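You operate a simulated robot arm through the tools that you are given. There is no shell and no other tool. Be economical: measure what you need, move in short steps, check, and stop when the job is done.

You are at the controls of a simulated robot arm. One attempt, no reset.

Task
Put two of the injectors from the top of the low bench on the lower shelf of the green rack. Put the tin marked "Grease" from the top of the low bench on top of the flange there and the tin labelled "Oil" on the upper shelf of the green rack. Take the spanner from the top of the green bench and put it on the top of the low bench. Take the yellow spring and put it on the board on the roller table. Open the black bin lid. The order is free. Set down upright: yellow spring.

It is judged by the outcome, as a careful person would: the job done as asked, and still so three seconds after it is handed in. It fails if anything else is knocked over, pushed out of place, dropped, spilled or broken. Lids that push on must go on centred and level and be pressed home; caps that screw on are set level and turned clockwise until they are tight.

Robot
A 6-joint arm with a fingered hand on a trunk, on a base that drives. Base frame: it is fixed to the floor where the robot stands at the start and does not move with it; the origin is under the middle of the robot, x ahead of it, y to its left, z up; the surface under the hand at the start is at about z = 50. Lengths are in cm, angles in degrees, forces in N, time in s.
With the tool pointing down near the work surface it reaches from about 22 to 54 cm from the robot's upright axis, wherever it stands. Its first joint turns from -166.0 to 166.0 degrees. Places, roughly: black bin lid [-1930, 1370, 100]; board on the roller table [-310, 580, 90]; flange (11x11x6 cm) [60, -60, 50]; injector [50, 0, 50]; lower shelf of the green rack [300, -50, 60]; spanner [275, 100, 100]; tin [75, -75, 50]; top of the low bench [80, 0, 50]; upper shelf of the green rack [300, -50, 100]; yellow spring (3x3x6 cm) [-650, 350, 90]. Payload 3.1 kg.
The TCP is the grasp point between the finger pads, 2.2 cm short of the fingertips. In the tool frame z runs along the fingers and y along their closing line. The gripper opens to 13.2 cm. The gripper's body begins 6 cm behind the TCP. The gripper is a hand of 4 fingers: y runs from the thumb to the fingers, the wrist lies at [0, 0, -21.8] in the tool frame.
Orientation is that of the tool frame in the base frame, as a unit quaternion [w, x, y, z]. With the fingers straight down and closing along the base's y, the tool's x points along the base's -x, its y along +y and its z along -z.

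Tools
- The arm moves only by the tool send_rows. Its argument "series" is a list of rows, each an object of numbers (a shift or turn left out is 0): "dx", "dy", "dz": the shift along the base's x, y, z in cm; "rx", "ry", "rz": the turn, a rotation vector about the base's x, y, z in degrees. In form: [{"dx": .., "dy": .., "dz": .., "rx": .., "ry": .., "rz": ..}, ...]. A call has 1 to 10 rows; each row shifts and turns the commanded pose from where the row before left it. Rows are played at 5 a second. More than 5 cm and 8.6 degrees between two rows, and nothing of the call is played. Where a pose cannot be reached the arm comes as near as it can. A force on the tool above 40 N (or 10 N above the force at the start of the call, whichever is more), or a blocked arm, ends the call early, and 0.2 s more pass. In this call time passes only in rows, and 0.2 s behind the last. It gives the time, the measured TCP pose, the force on the tool (base axes), the opening and the grip force at its end, in the units of the frame above (readings bear some noise), with the torque about the TCP (base axes, N m) and any sound that the robot's microphone picked up.
- Cameras (640 x 400 px; columns grow to the right, rows downward): "scene" is now at [0.66, 13.66, 132.36]; the picture's right is [-0.11, -0.99, 0.00], its down [-0.89, 0.10, -0.45] and it looks along [0.45, -0.05, -0.89] (base axes); focal length 252 px, centre (320, 200). "wrist" rides on the gripper at [5.3, -5.3, -8.4] in the tool frame; the picture's right is [0.71, 0.71, 0.00], its down [-0.53, 0.53, -0.67] and it looks along [-0.47, 0.47, 0.74] (tool axes); focal length 247 px, centre (320, 200). There is no depth. A picture from a camera that has moved, and an enlarged one, comes with that camera's place and axes in the base frame and with its lens. The place of the scene camera against the robot may be out by one fixed shift of up to 1.2 cm in any direction.
- grab_frame(camera): a new picture of that camera. It takes no simulated time.
- lift_body(by): slides the trunk up (or, below 0, down) by that many cm; the arm and the scene camera ride with it, the base frame stays. It gives what a move gives, with no picture.
- steer(legs): drives the robot by 1 to 6 legs, each [ahead, left, turn to the left] in cm, cm and degrees, along the robot's own axes; the way and the turn of a leg run together, so that a leg with both is an arc; at most 150 cm and 180 degrees a leg. The arm and the cameras ride along, it lands a little off, and it stops where it bumps. It gives what a move gives.
- curl_fingers(finger1, finger2, finger3, thumb_bend): sets how far each is bent, from 0 (flat) to 100 (curled in); at 30 the hand is open as for a grip, at 70 the pads meet at the TCP. One left out holds its place. A second passes; each finger stops where it meets its share of the squeeze, and holds until it gets a number again. It is the only way to open and close the hand. It gives what a move gives, with no picture; readings hold the bend of each and the force on the fingers (four entries, about 0 where the hand has none), thumb and palm.
- pan_tilt(pan, tilt): turns the head with the scene camera to pan (to the left, within 155 degrees either way) and tilt (down, from -29 to 69), counted from straight ahead of the robot. It gives what a move gives.
- inspect(camera, box): a new picture of the part [left, top, right, bottom] of that camera's present view, enlarged. It takes no simulated time.
- sign_off(): hands the job in; it is judged then, once.

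Go step by step. Nothing tells you exact positions but the pictures and the camera data: compare them with the known pose of the tool, close in by small moves and look again before you grip or let go. The budget is 196 turns and 174 pictures, counting those below and the enlarged ones. Unless the task says otherwise, let go and move clear before handing in, and close with one line.

The tools are called after "Request:" as name(argument=value, ...) on one line, values as JSON. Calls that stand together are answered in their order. send_rows: Moves the arm, as the interface text tells. Its arguments: {"type":"object","properties":{"series":{"type":"array","items":{"type":"object","properties":{"dx":{"type":"number"},"dy":{"type":"number"},"dz":{"type":"number"},"rx":{"type":"number"},"ry":{"type":"number"},"rz":{"type":"number"}}}}},"required":["series"]} The other tools are called the same way: lift_body (by) slides the trunk up or down; curl_fingers (finger1, finger2, finger3, thumb_bend) moves the fingers one by one; steer (legs) drives the base; pan_tilt (pan, tilt) turns the head that bears the scene camera; grab_frame (camera) takes a picture; inspect (camera, box) takes an enlarged picture of a part of a camera's view; sign_off () hands the job in.

At the start:

```text
time: 0.0
eef_pos: [31.01, 4.31, 74.5]
tcp_rot: [0.0, 0.0, 1.0, 0.001]
wrist_force: [-0.7, -0.4, 0.0]
ft_torque: [-0.02, 0.0, 0.0]
grip_width: 13.19
grasp_force: 0.0
shape: jaw
bend: [30.0, 30.0, 30.0, 30.0]
finger forces: [0.1, 0.0, 0.1, 0.0, 0.0, 0.1]
trunk travel left (down, up): [-2.5, 36.1]
robot x, y, heading: [0.11, -0.04, 0.2]
head pan, tilt: [-6.5, 63.3]
```

scene: 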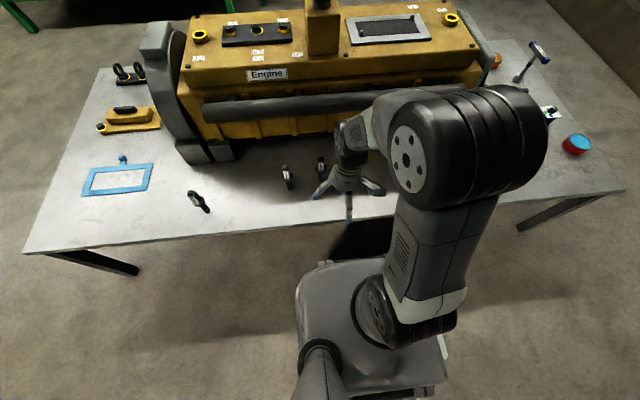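
wrist: 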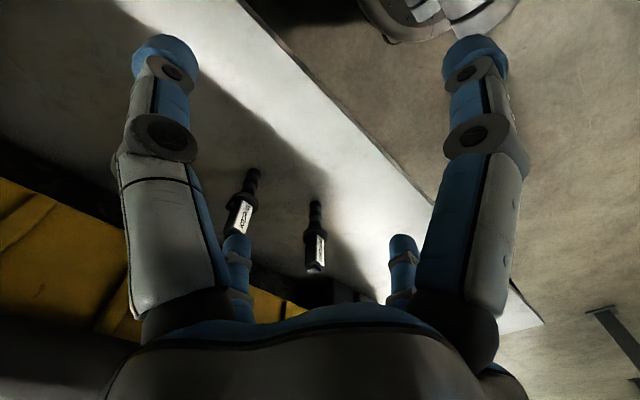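

I see the low bench with an engine, a few injectors near its front edge, and tins at the right. I'll look closer first.

Request:
inspect(camera="scene", box=[460, 30, 640, 210])

Request:
inspect(camera="scene", box=[160, 130, 400, 230])

Request:
pan_tilt(pan=-50, tilt=45)

Request:
grab_frame(camera="scene")

```text
2.22 times, centred on (550, 120) of scene
camera zoom: at [0.66, 13.66, 132.36], right [-0.11, -0.99, 0.0], down [-0.89, 0.1, -0.45], along [0.45, -0.05, -0.89], focal length 560 px, centre (-191, 378)
```

zoom: 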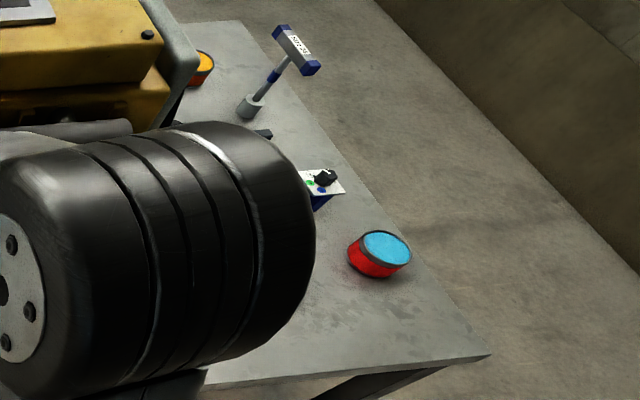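

```text
2.67 times, centred on (280, 180) of scene
camera zoom: at [0.66, 13.66, 132.36], right [-0.11, -0.99, 0.0], down [-0.89, 0.1, -0.45], along [0.45, -0.05, -0.89], focal length 672 px, centre (427, 253)
```

zoom: 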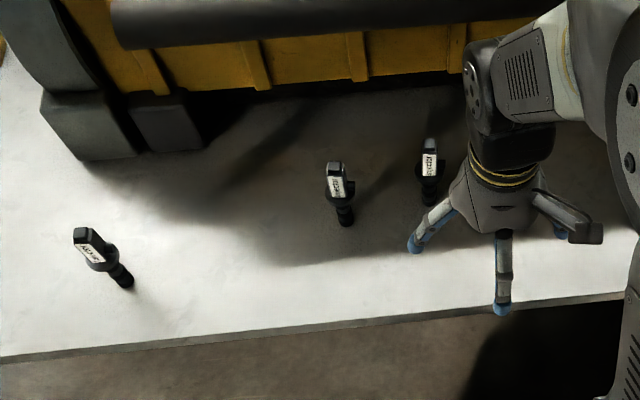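

```text
time: 1.1
eef_pos: [31.04, 4.15, 74.44]
tcp_rot: [0.0, 0.0, 1.0, 0.0]
wrist_force: [-0.6, 0.2, 0.1]
ft_torque: [-0.01, 0.01, -0.03]
grip_width: 13.19
grasp_force: 0.1
shape: jaw
bend: [30.0, 30.0, 30.0, 30.0]
finger forces: [0.0, 0.1, 0.1, 0.0, 0.1, 0.0]
trunk travel left (down, up): [-2.5, 36.1]
robot x, y, heading: [0.09, -0.23, -0.0]
head pan, tilt: [-50.0, 45.0]
```

```text
169 pictures are left
camera scene: at [-0.35, 8.14, 134.68], right [-0.77, -0.64, 0.0], down [-0.46, 0.54, -0.71], along [0.45, -0.54, -0.71], focal length 252 px, centre (320, 200)
```

scene: 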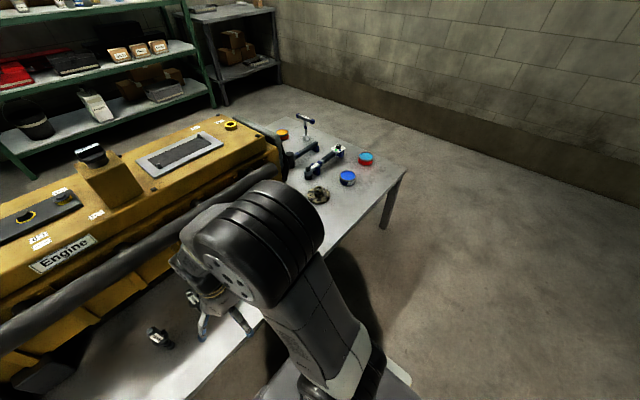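

Three tins (orange, cyan, blue), a flange, and the green rack behind the bench are visible. Zooming in.

Request:
inspect(camera="scene", box=[250, 100, 410, 220])

Request:
inspect(camera="scene", box=[0, 0, 300, 180])

Request:
pan_tilt(pan=10, tilt=20)

Request:
grab_frame(camera="scene")

```text
3.33 times, centred on (330, 160) of scene
camera zoom: at [-0.35, 8.14, 134.68], right [-0.77, -0.64, 0.0], down [-0.46, 0.54, -0.71], along [0.45, -0.54, -0.71], focal length 840 px, centre (287, 333)
```

zoom: 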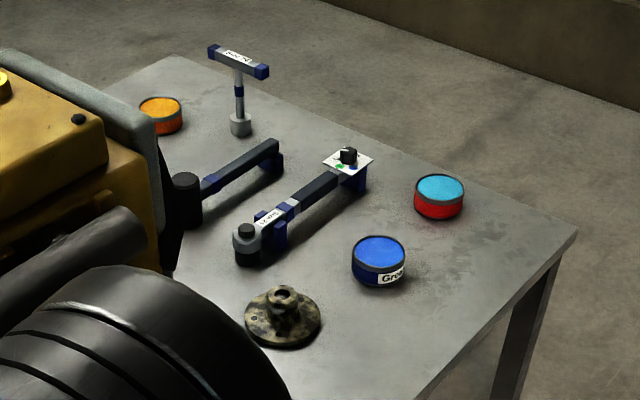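

```text
2.13 times, centred on (150, 90) of scene
camera zoom: at [-0.35, 8.14, 134.68], right [-0.77, -0.64, 0.0], down [-0.46, 0.54, -0.71], along [0.45, -0.54, -0.71], focal length 538 px, centre (683, 435)
```

zoom: 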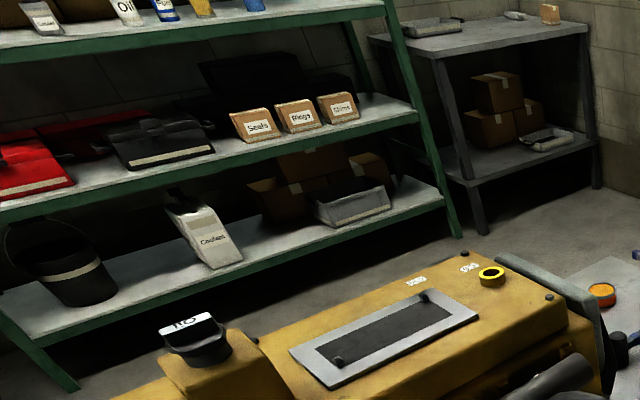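

```text
time: 2.4
eef_pos: [30.99, 4.23, 74.43]
tcp_rot: [0.0, 0.0, 1.0, 0.0]
wrist_force: [0.7, 0.4, 0.5]
ft_torque: [0.02, -0.02, -0.04]
grip_width: 13.19
grasp_force: 0.1
shape: jaw
bend: [30.0, 30.0, 30.0, 30.0]
finger forces: [0.0, 0.1, 0.1, 0.1, 0.0, 0.0]
trunk travel left (down, up): [-2.5, 36.1]
robot x, y, heading: [-0.29, -0.01, -0.0]
head pan, tilt: [10.0, 20.0]
```

```text
166 pictures are left
camera scene: at [3.59, 15.98, 138.54], right [0.17, -0.98, 0.0], down [-0.34, -0.06, -0.94], along [0.93, 0.16, -0.34], focal length 252 px, centre (320, 200)
```

scene: 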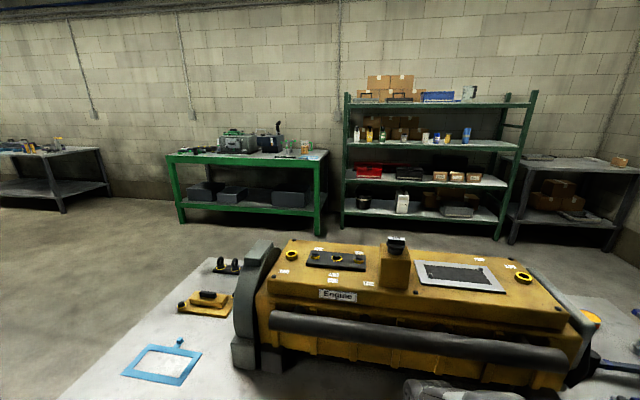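

The rack has four levels; by height the stated "lower" (z≈60) is the red-box level and "upper" (z≈100) the bottle level. Let me zoom.

Request:
inspect(camera="scene", box=[335, 80, 545, 245])

Request:
inspect(camera="scene", box=[160, 110, 340, 230])

Request:
pan_tilt(pan=120, tilt=15)

Request:
grab_frame(camera="scene")

Request:
pan_tilt(pan=155, tilt=15)

Request:
grab_frame(camera="scene")

```text
2.42 times, centred on (440, 162) of scene
camera zoom: at [3.59, 15.98, 138.54], right [0.17, -0.98, 0.0], down [-0.34, -0.06, -0.94], along [0.93, 0.16, -0.34], focal length 611 px, centre (29, 291)
```

zoom: 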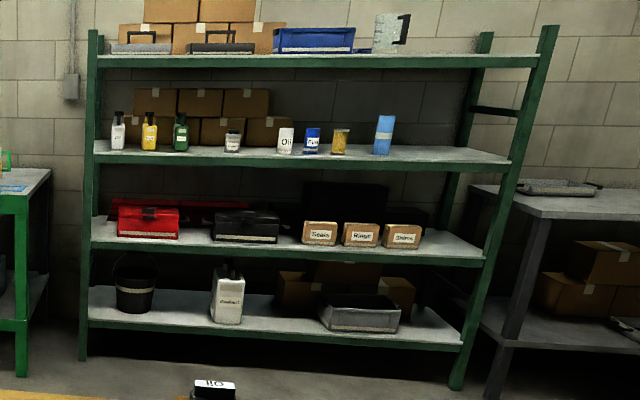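

```text
3.33 times, centred on (250, 170) of scene
camera zoom: at [3.59, 15.98, 138.54], right [0.17, -0.98, 0.0], down [-0.34, -0.06, -0.94], along [0.93, 0.16, -0.34], focal length 840 px, centre (553, 300)
```

zoom: 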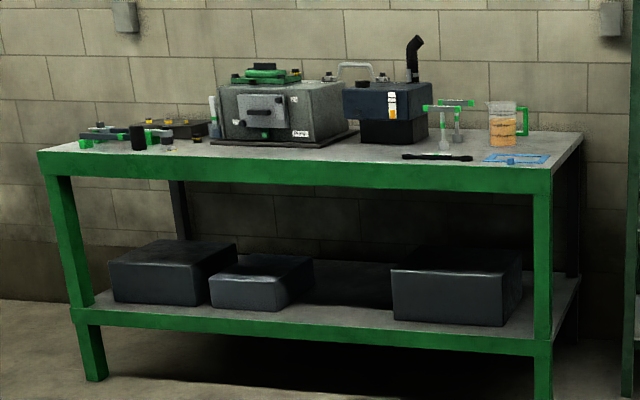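

```text
time: 4.3
eef_pos: [30.95, 4.17, 74.5]
tcp_rot: [0.0, 0.0, 1.0, -0.001]
wrist_force: [0.5, 0.1, -0.7]
ft_torque: [0.01, 0.02, -0.01]
grip_width: 13.23
grasp_force: 0.0
shape: jaw
bend: [30.0, 30.0, 30.0, 30.0]
finger forces: [0.1, 0.0, 0.0, 0.0, 0.0, 0.0]
trunk travel left (down, up): [-2.5, 36.1]
robot x, y, heading: [0.23, -0.1, -0.1]
head pan, tilt: [120.0, 15.0]
```

```text
163 pictures are left
camera scene: at [-10.25, 22.46, 139.36], right [0.87, 0.5, 0.0], down [0.13, -0.22, -0.97], along [-0.48, 0.84, -0.26], focal length 252 px, centre (320, 200)
```

scene: 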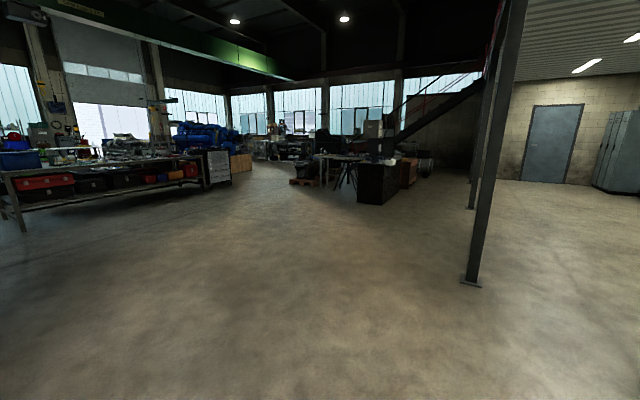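

```text
time: 5.3
eef_pos: [31.02, 4.26, 74.58]
tcp_rot: [0.0, 0.0, 1.0, 0.0]
wrist_force: [0.2, -0.7, -0.4]
ft_torque: [-0.04, 0.02, 0.0]
grip_width: 13.18
grasp_force: 0.0
shape: jaw
bend: [30.0, 30.0, 30.0, 30.0]
finger forces: [0.0, 0.0, 0.0, 0.1, 0.1, 0.1]
trunk travel left (down, up): [-2.5, 36.1]
robot x, y, heading: [-0.29, 0.0, -0.3]
head pan, tilt: [154.7, 15.0]
```

```text
162 pictures are left
camera scene: at [-14.02, 18.37, 139.36], right [0.43, 0.9, 0.0], down [0.23, -0.11, -0.97], along [-0.87, 0.41, -0.26], focal length 252 px, centre (320, 200)
```

scene: 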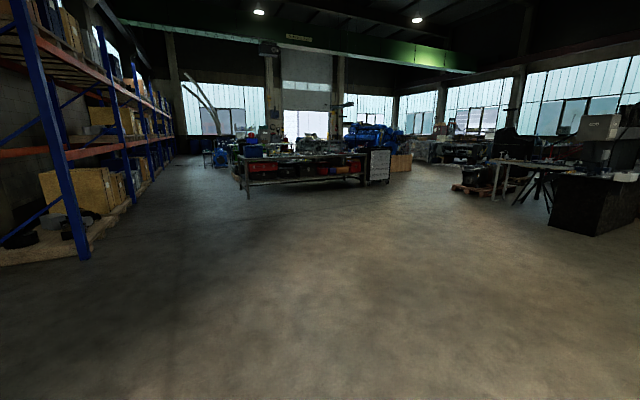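

Low bench spans roughly x 32–126, y ±105; the blue tin reads "Grease" near (51,−76), the flange near (55,−58). I'll drive right along the bench front and look at them.

Request:
steer(legs=[[0, -67, 0], [5, 0, 0]])

Request:
pan_tilt(pan=-10, tilt=55)

Request:
grab_frame(camera="scene")

Request:
grab_frame(camera="wrist")

```text
time: 9.5
eef_pos: [36.17, -62.33, 74.5]
tcp_rot: [-0.001, -0.004, 1.0, 0.0]
wrist_force: [0.0, 0.4, 0.3]
ft_torque: [0.0, -0.02, -0.01]
grip_width: 13.22
grasp_force: 0.0
shape: jaw
bend: [30.0, 30.0, 30.0, 30.0]
finger forces: [0.0, 0.0, 0.0, 0.0, 0.1, 0.0]
trunk travel left (down, up): [-2.5, 36.1]
robot x, y, heading: [4.92, -66.74, 0.3]
head pan, tilt: [154.7, 15.0]
```

```text
time: 12.0
eef_pos: [36.14, -62.21, 74.53]
tcp_rot: [0.0, -0.004, 1.0, 0.001]
wrist_force: [-0.8, -0.3, 0.5]
ft_torque: [0.01, -0.01, 0.06]
grip_width: 13.2
grasp_force: 0.0
shape: jaw
bend: [30.0, 30.0, 30.0, 30.0]
finger forces: [0.0, 0.0, 0.0, 0.0, 0.1, 0.0]
trunk travel left (down, up): [-2.5, 36.1]
robot x, y, heading: [5.5, -66.87, 0.5]
head pan, tilt: [-10.0, 55.0]
```

```text
161 pictures are left
camera scene: at [6.64, -53.57, 133.34], right [-0.17, -0.99, 0.0], down [-0.81, 0.14, -0.57], along [0.57, -0.1, -0.82], focal length 252 px, centre (320, 200)
```

scene: 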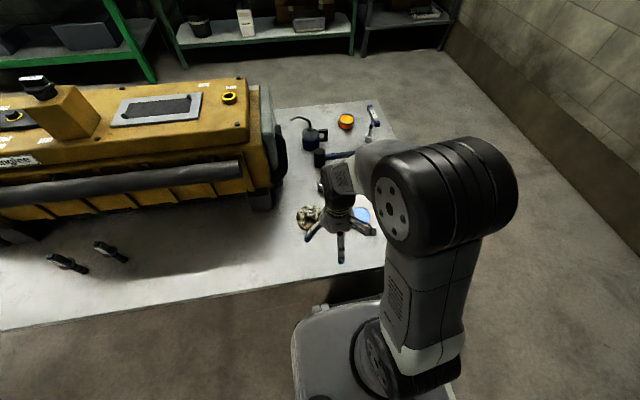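

```text
160 pictures are left
camera wrist: at [30.77, -67.72, 83.01], right [-0.71, 0.7, 0.0], down [0.52, 0.53, 0.67], along [0.47, 0.48, -0.74], focal length 247 px, centre (320, 200)
```

wrist: 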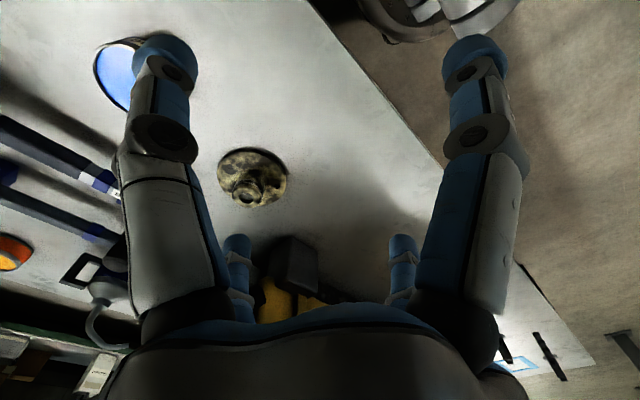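

Flange at about (55.5,−58), Grease tin about (51,−77). I'll move the hand above the tin at a safe height and check.

Request:
send_rows(series=[{"dx": 3.7, "dy": -3, "dz": 0}, {"dx": 3.7, "dy": -3, "dz": -1}, {"dx": 3.7, "dy": -4, "dz": -1}, {"dx": 3.7, "dy": -4, "dz": -1}])

Request:
grab_frame(camera="wrist")

Request:
inspect(camera="scene", box=[270, 90, 410, 270])

```text
refused: row 3 steps farther than a row can; nothing moved
```

```text
159 pictures are left
camera wrist: at [30.77, -67.72, 83.01], right [-0.71, 0.7, 0.0], down [0.52, 0.53, 0.67], along [0.47, 0.48, -0.74], focal length 247 px, centre (320, 200)
```

wrist: 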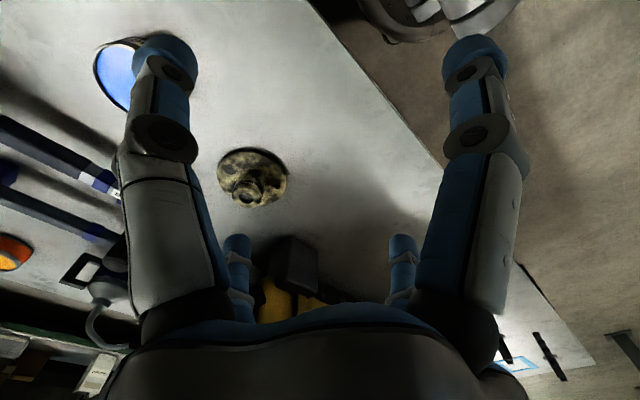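

```text
2.22 times, centred on (340, 180) of scene
camera zoom: at [6.64, -53.57, 133.34], right [-0.17, -0.99, 0.0], down [-0.81, 0.14, -0.57], along [0.57, -0.1, -0.82], focal length 560 px, centre (276, 244)
```

zoom: 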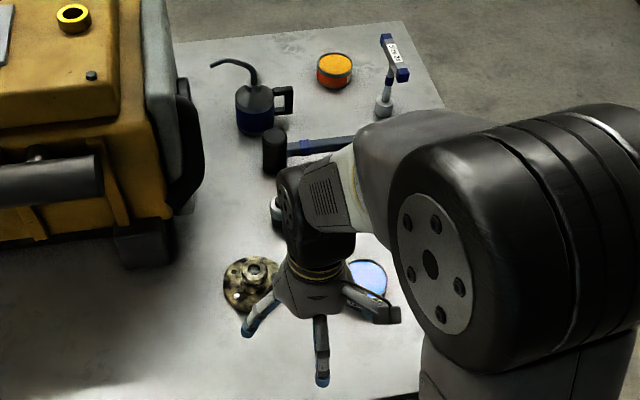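

Rows are limited to 5 cm total; retry with shorter steps.

Request:
send_rows(series=[{"dx": 3, "dy": -3}, {"dx": 3, "dy": -3, "dz": -1}, {"dx": 3, "dy": -3, "dz": -1}, {"dx": 3, "dy": -3, "dz": -1}, {"dx": 2.8, "dy": -2.5, "dz": -1}])

Request:
grab_frame(camera="wrist")

Request:
grab_frame(camera="scene")

```text
time: 13.2
eef_pos: [51.16, -76.8, 70.41]
tcp_rot: [0.001, -0.004, 1.0, 0.001]
wrist_force: [-0.4, -0.1, 0.1]
ft_torque: [0.0, -0.01, 0.02]
grip_width: 13.2
grasp_force: 0.0
shape: jaw
bend: [30.0, 30.0, 30.0, 30.0]
finger forces: [0.0, 0.0, 0.0, 0.1, 0.0, 0.0]
trunk travel left (down, up): [-2.5, 36.1]
robot x, y, heading: [4.77, -66.69, 0.1]
head pan, tilt: [-10.0, 55.0]
```

```text
157 pictures are left
camera wrist: at [45.76, -82.21, 78.89], right [-0.71, 0.7, 0.0], down [0.52, 0.53, 0.67], along [0.47, 0.48, -0.74], focal length 247 px, centre (320, 200)
```

wrist: 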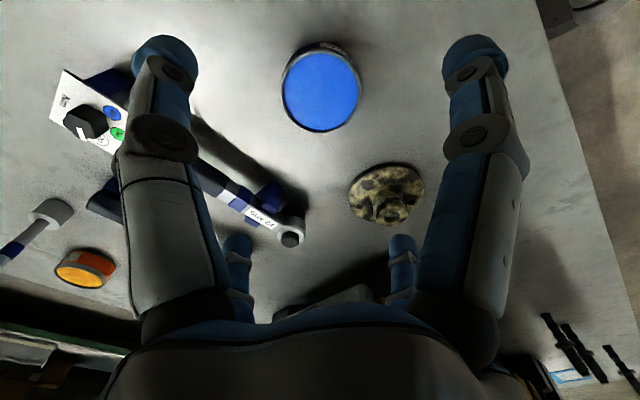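

```text
156 pictures are left
camera scene: at [6.68, -53.6, 133.34], right [-0.17, -0.99, 0.0], down [-0.81, 0.14, -0.57], along [0.57, -0.1, -0.82], focal length 252 px, centre (320, 200)
```

scene: 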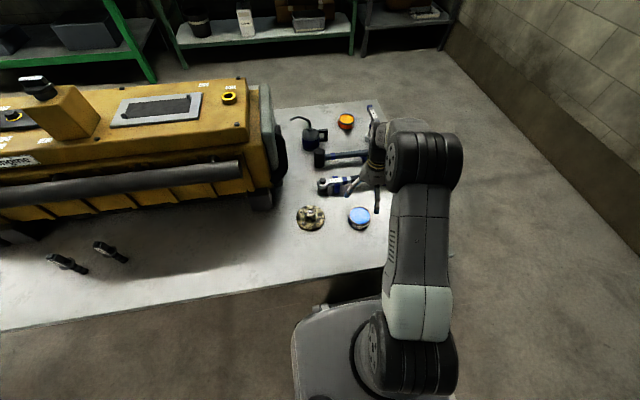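

The hand is within half a cm of the tin's centre. Lowering over it in stages.

Request:
send_rows(series=[{"dx": 0.3, "dy": 0.5, "dz": -4}, {"dz": -4}, {"dz": -4}, {"dz": -3}, {"dz": -1.5}])

Request:
grab_frame(camera="wrist")

Request:
inspect(camera="scene", box=[290, 120, 430, 240])

```text
time: 14.4
eef_pos: [51.32, -76.43, 53.86]
tcp_rot: [0.0, -0.004, 1.0, 0.001]
wrist_force: [0.7, 0.3, -0.5]
ft_torque: [-0.03, -0.01, 0.0]
grip_width: 13.19
grasp_force: 0.0
shape: jaw
bend: [30.0, 30.0, 30.0, 30.0]
finger forces: [0.1, 0.0, 0.0, 0.1, 0.0, 0.0]
trunk travel left (down, up): [-2.5, 36.1]
robot x, y, heading: [4.91, -66.87, 0.3]
head pan, tilt: [-10.0, 55.0]
```

```text
155 pictures are left
camera wrist: at [45.93, -81.8, 62.43], right [-0.71, 0.7, 0.0], down [0.52, 0.53, 0.67], along [0.47, 0.48, -0.74], focal length 247 px, centre (320, 200)
```

wrist: 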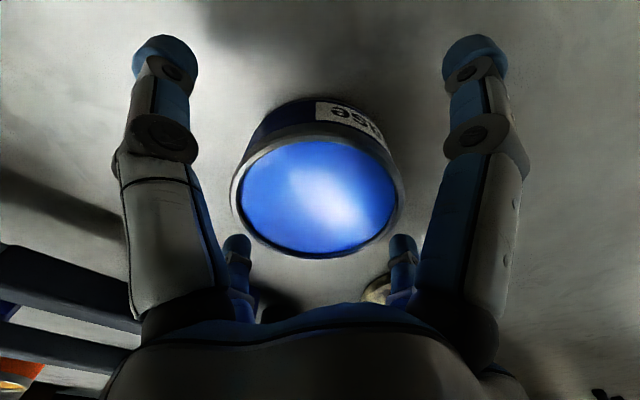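

```text
3.33 times, centred on (360, 180) of scene
camera zoom: at [6.65, -53.58, 133.34], right [-0.17, -0.99, 0.0], down [-0.81, 0.14, -0.57], along [0.57, -0.1, -0.82], focal length 840 px, centre (187, 267)
```

zoom: 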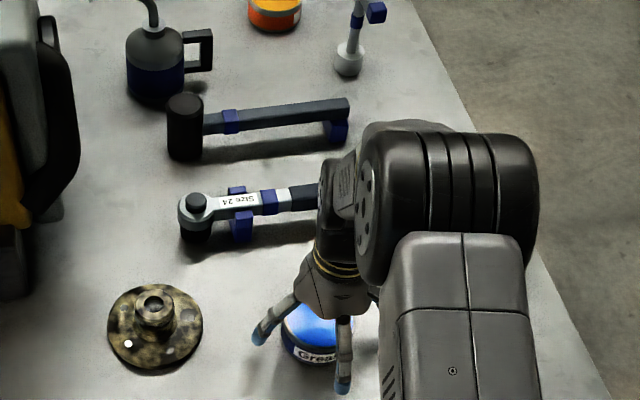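

Tin is centred. Lower a touch more and close all fingers.

Request:
send_rows(series=[{"dx": -0.1, "dy": -0.2, "dz": -0.7}])

Request:
curl_fingers(finger1=70, finger2=70, finger3=70, thumb_bend=70)

Request:
grab_frame(camera="wrist")

```text
time: 14.8
eef_pos: [51.24, -76.58, 53.36]
tcp_rot: [0.0, -0.003, 1.0, 0.0]
wrist_force: [0.0, -0.7, 0.8]
ft_torque: [0.01, -0.01, -0.02]
grip_width: 13.17
grasp_force: 0.0
shape: jaw
bend: [30.0, 30.0, 30.0, 30.0]
finger forces: [0.0, 0.0, 0.1, 0.0, 0.0, 0.1]
trunk travel left (down, up): [-2.5, 36.1]
robot x, y, heading: [5.24, -66.37, 0.4]
head pan, tilt: [-10.0, 55.0]
```

```text
time: 15.8
eef_pos: [51.19, -76.62, 53.27]
tcp_rot: [0.0, -0.004, 1.0, -0.001]
wrist_force: [0.8, -1.8, 2.0]
ft_torque: [-0.08, -0.01, -0.01]
grip_width: 3.87
grasp_force: 21.8
shape: fingers
bend: [51.0, 45.0, 45.0, 53.0]
finger forces: [8.1, 10.3, 9.8, 0.0, 14.0, 0.0]
trunk travel left (down, up): [-2.5, 36.1]
robot x, y, heading: [5.38, -66.47, 0.2]
head pan, tilt: [-10.0, 55.0]
```

```text
153 pictures are left
camera wrist: at [45.81, -82.02, 61.83], right [-0.71, 0.7, 0.0], down [0.52, 0.53, 0.67], along [0.47, 0.48, -0.74], focal length 247 px, centre (320, 200)
```

wrist: 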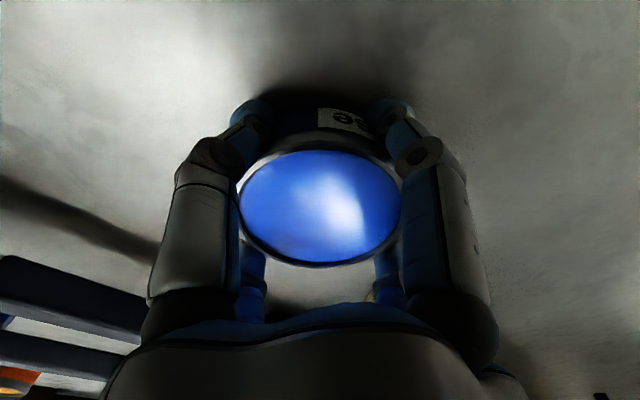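

Tin held. Lift and carry toward the flange, then view.

Request:
send_rows(series=[{"dz": 4}, {"dz": 4}, {"dz": 4}, {"dz": 2, "dy": 4}, {"dx": 1, "dy": 4}])

Request:
grab_frame(camera="wrist")

Request:
inspect(camera="scene", box=[290, 120, 430, 240])

```text
time: 17.0
eef_pos: [52.09, -68.58, 67.19]
tcp_rot: [-0.001, -0.003, 1.0, -0.001]
wrist_force: [0.0, -0.6, -3.5]
ft_torque: [-0.02, 0.02, 0.02]
grip_width: 3.85
grasp_force: 21.2
shape: fingers
bend: [51.0, 45.0, 45.0, 53.0]
finger forces: [7.9, 10.7, 9.6, 0.0, 13.7, 0.1]
trunk travel left (down, up): [-2.5, 36.1]
robot x, y, heading: [5.38, -66.76, 0.2]
head pan, tilt: [-10.0, 55.0]
```

```text
152 pictures are left
camera wrist: at [46.66, -73.92, 75.76], right [-0.71, 0.7, 0.0], down [0.52, 0.53, 0.67], along [0.47, 0.48, -0.74], focal length 247 px, centre (320, 200)
```

wrist: 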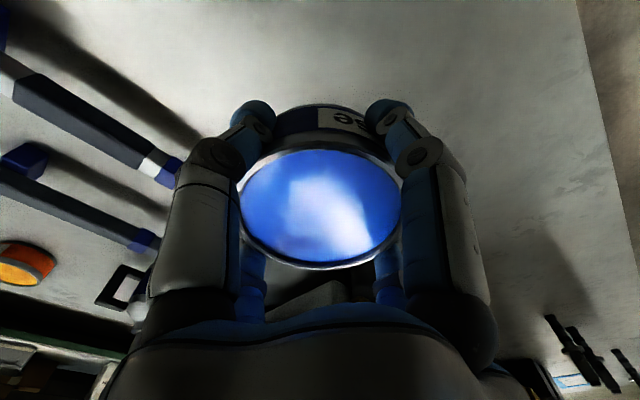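

```text
3.33 times, centred on (360, 180) of scene
camera zoom: at [6.69, -53.53, 133.33], right [-0.17, -0.99, 0.0], down [-0.81, 0.14, -0.57], along [0.57, -0.1, -0.82], focal length 840 px, centre (187, 267)
```

zoom: 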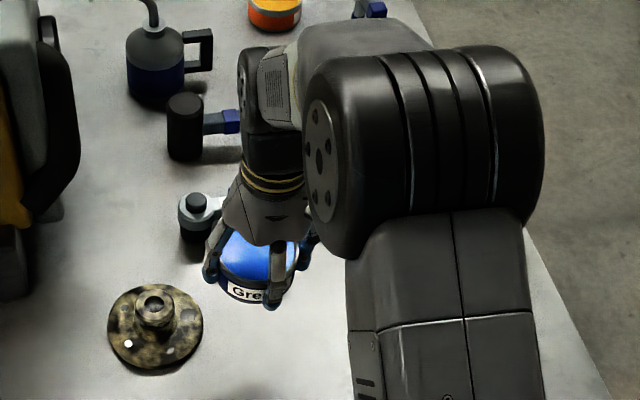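

To refine the flange centre I'll pass the hand beyond it so the wrist camera sees it.

Request:
send_rows(series=[{"dy": 4.5, "dz": 1}, {"dy": 4.5, "dz": 1}, {"dy": 4.5}, {"dy": 4.5}])

Request:
grab_frame(camera="wrist")

```text
time: 18.0
eef_pos: [52.15, -50.6, 69.16]
tcp_rot: [-0.001, -0.003, 1.0, 0.0]
wrist_force: [-0.3, 0.6, -3.3]
ft_torque: [-0.03, -0.02, 0.04]
grip_width: 3.81
grasp_force: 21.4
shape: fingers
bend: [52.0, 45.0, 45.0, 53.0]
finger forces: [7.9, 10.5, 9.7, 0.1, 13.7, 0.0]
trunk travel left (down, up): [-2.5, 36.1]
robot x, y, heading: [5.1, -66.57, 0.6]
head pan, tilt: [-10.0, 55.0]
```

```text
150 pictures are left
camera wrist: at [46.83, -55.96, 77.76], right [-0.71, 0.7, 0.0], down [0.52, 0.53, 0.67], along [0.47, 0.47, -0.74], focal length 247 px, centre (320, 200)
```

wrist: 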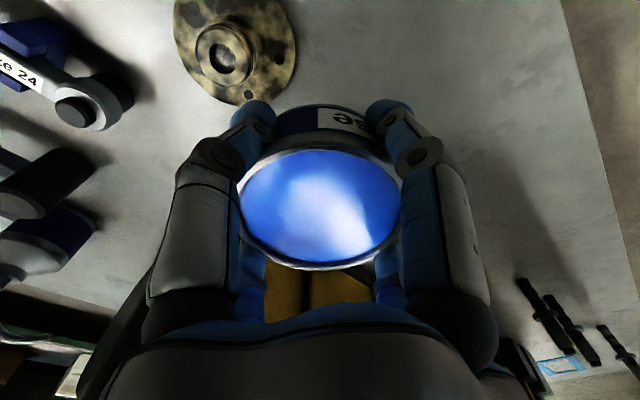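

Hub top centre measures (55.5,−58.2). Moving over it and lowering.

Request:
send_rows(series=[{"dx": 1.7, "dy": -3.8}, {"dx": 1.65, "dy": -3.8}, {"dz": -4}, {"dz": -3}, {"dz": -1.5}])

Request:
inspect(camera="scene", box=[270, 150, 390, 240])

```text
time: 19.2
eef_pos: [55.63, -57.93, 60.74]
tcp_rot: [0.0, -0.003, 1.0, 0.0]
wrist_force: [-1.3, -0.4, -3.1]
ft_torque: [-0.03, 0.02, 0.0]
grip_width: 3.81
grasp_force: 21.3
shape: fingers
bend: [52.0, 45.0, 45.0, 53.0]
finger forces: [7.8, 10.7, 9.7, 0.1, 13.3, 0.0]
trunk travel left (down, up): [-2.5, 36.1]
robot x, y, heading: [5.42, -66.7, 0.2]
head pan, tilt: [-10.0, 55.0]
```

```text
4.44 times, centred on (330, 195) of scene
camera zoom: at [6.69, -53.56, 133.34], right [-0.17, -0.99, 0.0], down [-0.81, 0.14, -0.57], along [0.57, -0.1, -0.82], focal length 1120 px, centre (276, 222)
```

zoom: 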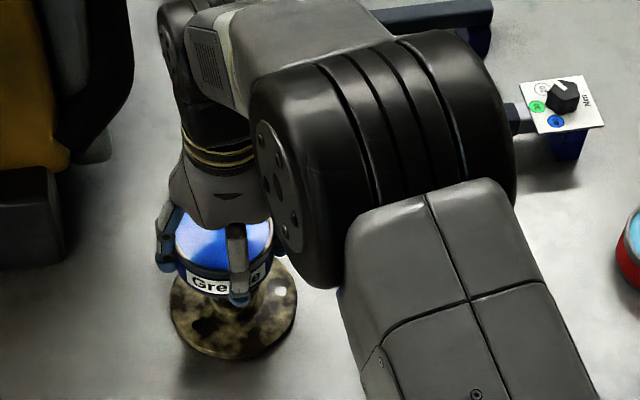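

Tin sits just over the hub. Lowering in small steps to contact.

Request:
send_rows(series=[{"dx": -0.1, "dy": -0.2, "dz": -0.4}, {"dz": -0.4}, {"dz": -0.3}])

```text
time: 20.0
eef_pos: [55.48, -58.32, 59.71]
tcp_rot: [0.001, -0.003, 1.0, 0.0]
wrist_force: [0.5, 0.2, -3.9]
ft_torque: [-0.02, 0.02, 0.01]
grip_width: 3.82
grasp_force: 20.5
shape: fingers
bend: [52.0, 45.0, 45.0, 53.0]
finger forces: [7.9, 10.7, 9.7, 0.0, 13.4, 0.0]
trunk travel left (down, up): [-2.5, 36.1]
robot x, y, heading: [5.24, -66.82, 0.4]
head pan, tilt: [-10.0, 55.0]
```

Request:
send_rows(series=[{"dz": -0.2}, {"dz": -0.15}])

```text
time: 20.6
eef_pos: [55.59, -58.25, 59.27]
tcp_rot: [0.001, -0.004, 1.0, 0.0]
wrist_force: [0.3, 0.1, -3.1]
ft_torque: [-0.03, 0.02, -0.02]
grip_width: 3.8
grasp_force: 20.5
shape: fingers
bend: [52.0, 45.0, 45.0, 53.0]
finger forces: [7.9, 10.6, 9.7, 0.0, 13.4, 0.1]
trunk travel left (down, up): [-2.5, 36.1]
robot x, y, heading: [5.14, -66.51, 0.5]
head pan, tilt: [-10.0, 55.0]
```

No contact yet; continuing down in fine steps.

Request:
send_rows(series=[{"dz": -0.15}, {"dz": -0.15}])

Request:
send_rows(series=[{"dz": -0.15}, {"dz": -0.15}])

```text
time: 21.2
eef_pos: [55.43, -58.25, 59.15]
tcp_rot: [-0.001, -0.003, 1.0, 0.0]
wrist_force: [0.0, -0.3, -3.3]
ft_torque: [-0.04, 0.01, -0.02]
grip_width: 3.81
grasp_force: 20.6
shape: fingers
bend: [52.0, 45.0, 45.0, 53.0]
finger forces: [7.9, 10.7, 9.7, 0.1, 13.2, 0.0]
trunk travel left (down, up): [-2.5, 36.1]
robot x, y, heading: [5.41, -66.75, 0.4]
head pan, tilt: [-10.0, 55.0]
```

```text
time: 21.8
eef_pos: [55.43, -58.34, 58.85]
tcp_rot: [0.001, -0.003, 1.0, 0.0]
wrist_force: [0.3, 0.0, -2.9]
ft_torque: [-0.05, 0.02, 0.02]
grip_width: 3.82
grasp_force: 21.0
shape: fingers
bend: [52.0, 45.0, 45.0, 53.0]
finger forces: [8.0, 10.8, 9.7, 0.1, 13.2, 0.1]
trunk travel left (down, up): [-2.5, 36.1]
robot x, y, heading: [5.32, -66.71, 0.4]
head pan, tilt: [-10.0, 55.0]
```

Request:
send_rows(series=[{"dz": -0.15}, {"dz": -0.15}])

Request:
send_rows(series=[{"dz": -0.15}, {"dz": -0.15}])

Request:
inspect(camera="scene", box=[280, 180, 360, 240])

```text
time: 22.4
eef_pos: [55.66, -58.39, 58.52]
tcp_rot: [0.001, -0.003, 1.0, 0.001]
wrist_force: [-1.0, 1.1, 5.1]
ft_torque: [0.03, 0.01, -0.01]
grip_width: 3.79
grasp_force: 21.1
shape: fingers
bend: [52.0, 45.0, 45.0, 53.0]
finger forces: [8.2, 10.7, 8.9, 0.0, 13.6, 0.0]
trunk travel left (down, up): [-2.5, 36.1]
robot x, y, heading: [5.32, -66.53, 0.6]
head pan, tilt: [-10.0, 55.0]
```

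```text
time: 23.0
eef_pos: [55.57, -58.32, 58.46]
tcp_rot: [0.003, -0.005, 1.0, 0.0]
wrist_force: [-2.1, 0.6, 23.7]
ft_torque: [0.01, -0.02, 0.04]
grip_width: 3.77
grasp_force: 21.5
shape: fingers
bend: [52.0, 45.0, 45.0, 53.0]
finger forces: [9.2, 10.4, 9.2, 0.0, 14.4, 0.1]
trunk travel left (down, up): [-2.5, 36.1]
robot x, y, heading: [5.15, -66.72, 0.3]
head pan, tilt: [-10.0, 55.0]
```

```text
6.67 times, centred on (320, 210) of scene
camera zoom: at [6.36, -53.61, 133.36], right [-0.17, -0.99, 0.0], down [-0.81, 0.14, -0.58], along [0.57, -0.1, -0.82], focal length 1680 px, centre (320, 133)
```

zoom: 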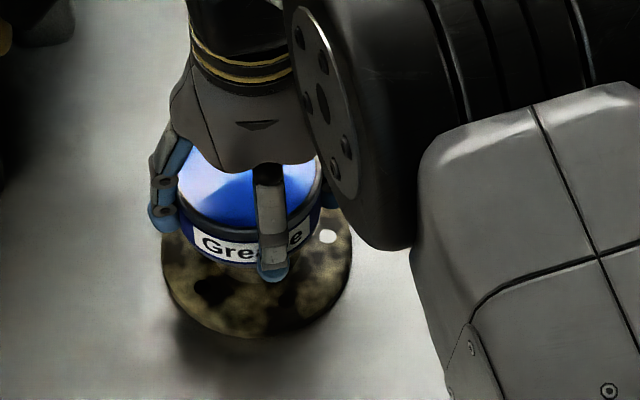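

Contact made with the tin on the hub. Ease up 0.2 and open gradually.

Request:
send_rows(series=[{"dz": 0.22}])

Request:
curl_fingers(finger1=30, finger2=30, finger3=30, thumb_bend=30)

Request:
grab_frame(camera="wrist")

```text
time: 23.4
eef_pos: [55.39, -58.21, 58.26]
tcp_rot: [0.002, -0.003, 1.0, -0.001]
wrist_force: [2.6, 1.9, 16.1]
ft_torque: [0.03, -0.09, -0.02]
grip_width: 3.74
grasp_force: 21.2
shape: fingers
bend: [52.0, 45.0, 45.0, 53.0]
finger forces: [8.3, 10.5, 9.4, 0.0, 13.4, 0.0]
trunk travel left (down, up): [-2.5, 36.1]
robot x, y, heading: [5.29, -66.56, 0.5]
head pan, tilt: [-10.0, 55.0]
```

```text
time: 24.4
eef_pos: [55.37, -58.34, 58.37]
tcp_rot: [0.0, -0.004, 1.0, 0.0]
wrist_force: [1.2, 0.5, -0.4]
ft_torque: [0.01, 0.01, 0.0]
grip_width: 8.76
grasp_force: 0.1
shape: fingers
bend: [30.0, 30.0, 30.0, 30.0]
finger forces: [0.0, 0.0, 0.0, 0.0, 0.1, 0.1]
trunk travel left (down, up): [-2.5, 36.1]
robot x, y, heading: [5.36, -66.53, 0.4]
head pan, tilt: [-10.0, 55.0]
```

```text
147 pictures are left
camera wrist: at [50.06, -63.77, 66.82], right [-0.71, 0.7, 0.0], down [0.52, 0.53, 0.67], along [0.47, 0.48, -0.74], focal length 247 px, centre (320, 200)
```

wrist: 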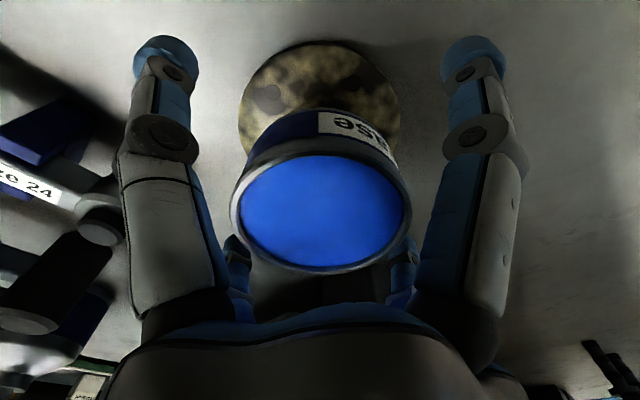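

The tin rests on the flange. Rise straight up and look at the remaining tins for labels.

Request:
send_rows(series=[{"dz": 3}, {"dz": 4}, {"dz": 4}, {"dz": 4}, {"dx": -4, "dz": 2}, {"dx": -4}, {"dx": -4}])

Request:
pan_tilt(pan=-15, tilt=50)

Request:
grab_frame(camera="scene")

Request:
inspect(camera="scene", box=[270, 70, 430, 190])

```text
time: 26.0
eef_pos: [43.4, -58.1, 75.39]
tcp_rot: [0.0, -0.003, 1.0, 0.0]
wrist_force: [-0.2, -0.5, -0.4]
ft_torque: [0.01, 0.01, 0.02]
grip_width: 8.76
grasp_force: 0.1
shape: fingers
bend: [30.0, 30.0, 30.0, 30.0]
finger forces: [0.0, 0.0, 0.1, 0.0, 0.0, 0.1]
trunk travel left (down, up): [-2.5, 36.1]
robot x, y, heading: [4.99, -66.64, 0.3]
head pan, tilt: [-10.0, 55.0]
```

```text
time: 26.7
eef_pos: [43.47, -58.26, 75.4]
tcp_rot: [-0.001, -0.004, 1.0, 0.0]
wrist_force: [-0.6, 0.6, 0.5]
ft_torque: [0.03, -0.04, 0.01]
grip_width: 8.74
grasp_force: 0.0
shape: fingers
bend: [30.0, 30.0, 30.0, 30.0]
finger forces: [0.0, 0.1, 0.0, 0.0, 0.0, 0.1]
trunk travel left (down, up): [-2.5, 36.1]
robot x, y, heading: [5.29, -66.78, 0.2]
head pan, tilt: [-15.0, 50.0]
```

```text
146 pictures are left
camera scene: at [6.98, -54.31, 133.98], right [-0.25, -0.97, 0.0], down [-0.74, 0.19, -0.64], along [0.62, -0.16, -0.77], focal length 252 px, centre (320, 200)
```

scene: 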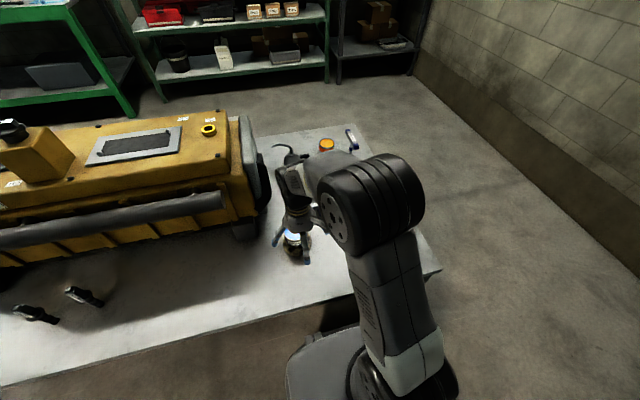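

```text
3.33 times, centred on (350, 130) of scene
camera zoom: at [6.98, -54.31, 133.98], right [-0.25, -0.97, 0.0], down [-0.74, 0.19, -0.64], along [0.62, -0.16, -0.77], focal length 840 px, centre (220, 433)
```

zoom: 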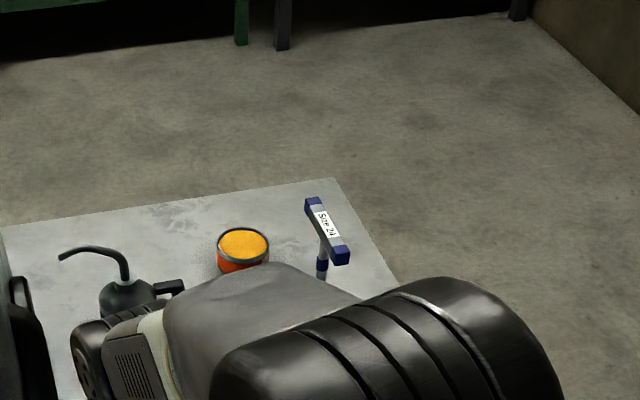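

Need to see the cyan and orange tin labels; I'll drive around to the bench's right end.

Request:
steer(legs=[[-20, 0, 0], [0, -88, 0], [95, 0, 0], [0, 0, 90]])

Request:
pan_tilt(pan=0, tilt=40)

Request:
grab_frame(camera="scene")

```text
time: 40.9
eef_pos: [70.79, -114.21, 75.42]
tcp_rot: [0.0, 0.723, -0.69, 0.0]
wrist_force: [0.7, 0.2, 1.0]
ft_torque: [0.0, 0.01, -0.03]
grip_width: 8.76
grasp_force: 0.0
shape: fingers
bend: [30.0, 30.0, 30.0, 30.0]
finger forces: [0.0, 0.0, 0.0, 0.0, 0.0, 0.0]
trunk travel left (down, up): [-2.5, 36.1]
robot x, y, heading: [80.77, -152.03, 93.0]
head pan, tilt: [-15.0, 50.0]
```

```text
time: 41.7
eef_pos: [70.82, -114.24, 75.42]
tcp_rot: [0.0, 0.723, -0.69, -0.001]
wrist_force: [-0.3, 1.2, -0.3]
ft_torque: [-0.01, 0.0, -0.02]
grip_width: 8.75
grasp_force: 0.1
shape: fingers
bend: [30.0, 30.0, 30.0, 30.0]
finger forces: [0.1, 0.1, 0.1, 0.0, 0.0, 0.0]
trunk travel left (down, up): [-2.5, 36.1]
robot x, y, heading: [81.11, -152.22, 92.7]
head pan, tilt: [0.0, 40.0]
```

```text
144 pictures are left
camera scene: at [66.45, -150.78, 135.4], right [1.0, 0.05, 0.0], down [0.03, -0.64, -0.77], along [-0.04, 0.76, -0.64], focal length 252 px, centre (320, 200)
```

scene: 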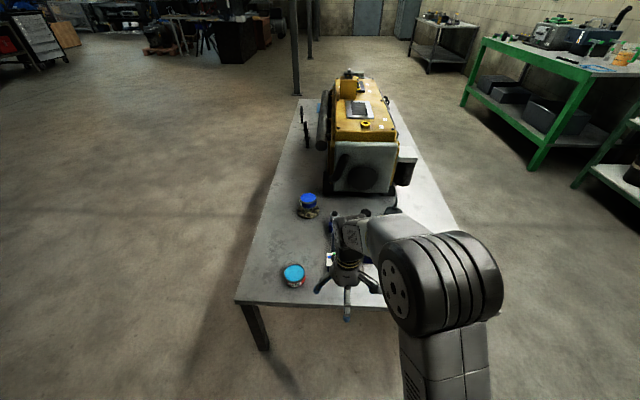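

Request:
inspect(camera="scene", box=[260, 180, 360, 310])

Request:
inspect(camera="scene", box=[320, 170, 480, 280])

Request:
grab_frame(camera="wrist")

```text
3.08 times, centred on (310, 245) of scene
camera zoom: at [66.45, -150.78, 135.4], right [1.0, 0.05, 0.0], down [0.03, -0.64, -0.77], along [-0.04, 0.76, -0.64], focal length 776 px, centre (351, 62)
```

zoom: 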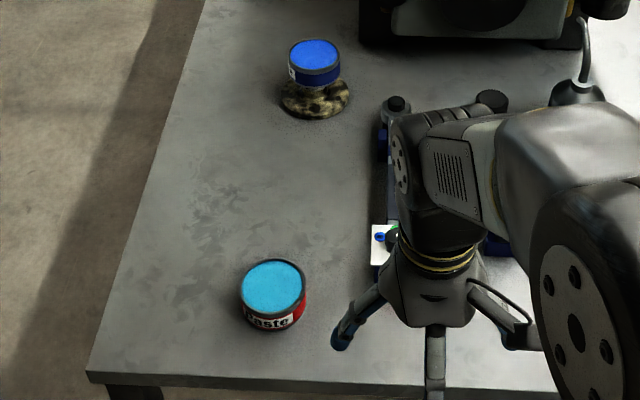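

```text
3.64 times, centred on (400, 225) of scene
camera zoom: at [66.45, -150.78, 135.4], right [1.0, 0.05, 0.0], down [0.03, -0.64, -0.77], along [-0.04, 0.76, -0.64], focal length 916 px, centre (29, 109)
```

zoom: 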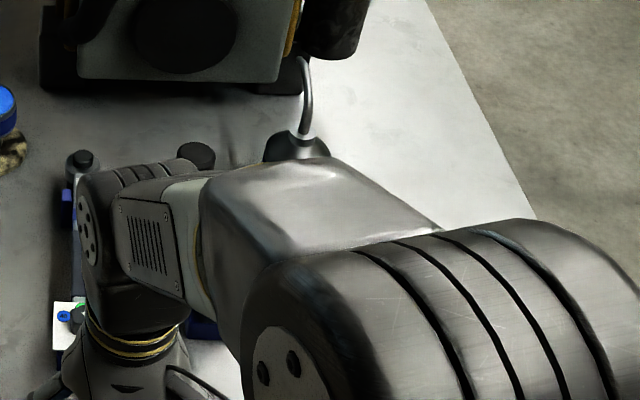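

```text
141 pictures are left
camera wrist: at [76.32, -119.41, 83.92], right [-0.67, -0.74, 0.0], down [-0.55, 0.5, 0.67], along [-0.49, 0.45, -0.74], focal length 247 px, centre (320, 200)
```

wrist: 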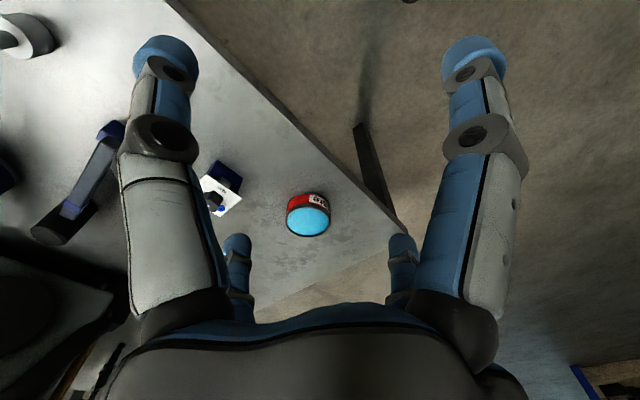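

The cyan tin is "Paste", so the orange one should be "Oil" (~(109,−85)). Move along the bench end to reach it and confirm the label.

Request:
steer(legs=[[0, 0, -3], [0, -27, 0], [16, 0, 0]])

Request:
grab_frame(camera="wrist")

Request:
grab_frame(camera="scene")

```text
time: 45.0
eef_pos: [99.97, -97.77, 75.36]
tcp_rot: [0.0, -0.705, 0.709, -0.001]
wrist_force: [-0.2, 0.3, 0.1]
ft_torque: [-0.02, -0.03, -0.05]
grip_width: 8.75
grasp_force: 0.1
shape: fingers
bend: [30.0, 30.0, 30.0, 30.0]
finger forces: [0.1, 0.0, 0.1, 0.0, 0.0, 0.0]
trunk travel left (down, up): [-2.5, 36.1]
robot x, y, heading: [108.28, -135.77, 89.5]
head pan, tilt: [0.0, 40.0]
```

```text
140 pictures are left
camera wrist: at [105.09, -103.2, 83.9], right [-0.71, -0.7, 0.0], down [-0.52, 0.53, 0.67], along [-0.47, 0.47, -0.74], focal length 247 px, centre (320, 200)
```

wrist: 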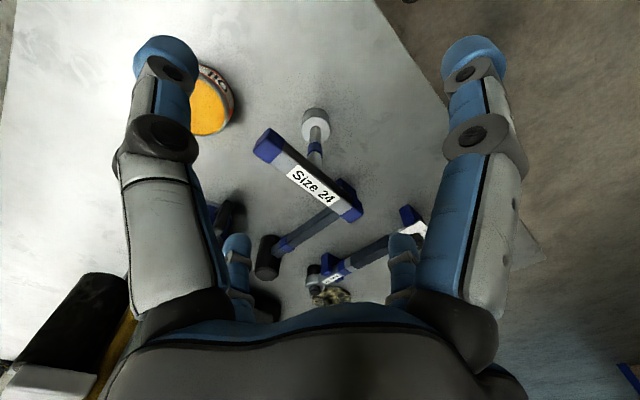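

```text
139 pictures are left
camera scene: at [93.62, -133.96, 135.4], right [1.0, -0.01, 0.0], down [0.0, -0.64, -0.77], along [0.0, 0.77, -0.64], focal length 252 px, centre (320, 200)
```

scene: 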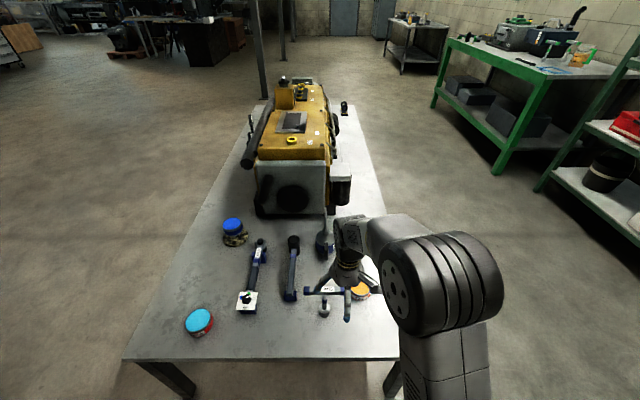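

The orange tin reads "Oil", at about (106.6,−85.7). The "Size 24" T-handle stands nearby but between finger directions; I'll position above the tin and recheck.

Request:
send_rows(series=[{"dx": 3, "dy": 3}, {"dx": 3.6, "dy": 3}, {"dy": 3}, {"dy": 3.1}, {"dz": -4}])

Request:
grab_frame(camera="wrist")

Request:
inspect(camera="scene", box=[260, 180, 420, 340])

```text
time: 46.2
eef_pos: [106.47, -85.83, 71.43]
tcp_rot: [0.0, -0.705, 0.709, 0.0]
wrist_force: [-0.2, 0.5, -0.2]
ft_torque: [-0.01, -0.03, 0.04]
grip_width: 8.74
grasp_force: 0.2
shape: fingers
bend: [30.0, 30.0, 30.0, 30.0]
finger forces: [0.0, 0.1, 0.1, 0.1, 0.0, 0.0]
trunk travel left (down, up): [-2.5, 36.1]
robot x, y, heading: [107.81, -136.21, 89.7]
head pan, tilt: [0.0, 40.0]
```

```text
138 pictures are left
camera wrist: at [111.7, -91.18, 79.84], right [-0.71, -0.7, 0.0], down [-0.52, 0.53, 0.67], along [-0.47, 0.47, -0.74], focal length 247 px, centre (320, 200)
```

wrist: 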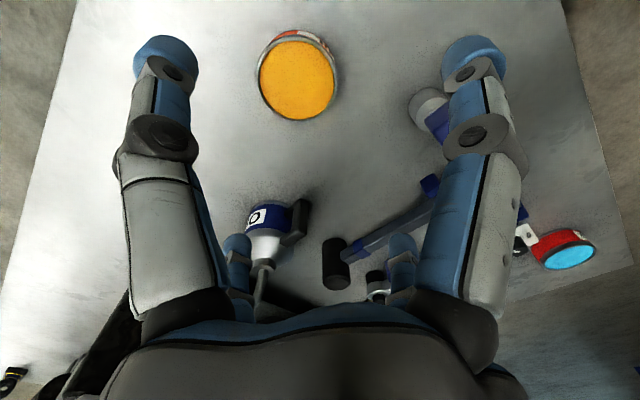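

```text
2.50 times, centred on (340, 260) of scene
camera zoom: at [93.62, -134.01, 135.4], right [1.0, -0.01, 0.0], down [0.0, -0.64, -0.77], along [0.0, 0.77, -0.64], focal length 630 px, centre (270, 50)
```

zoom: 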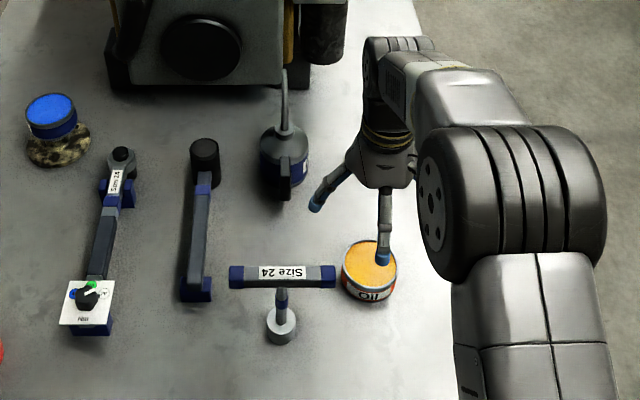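

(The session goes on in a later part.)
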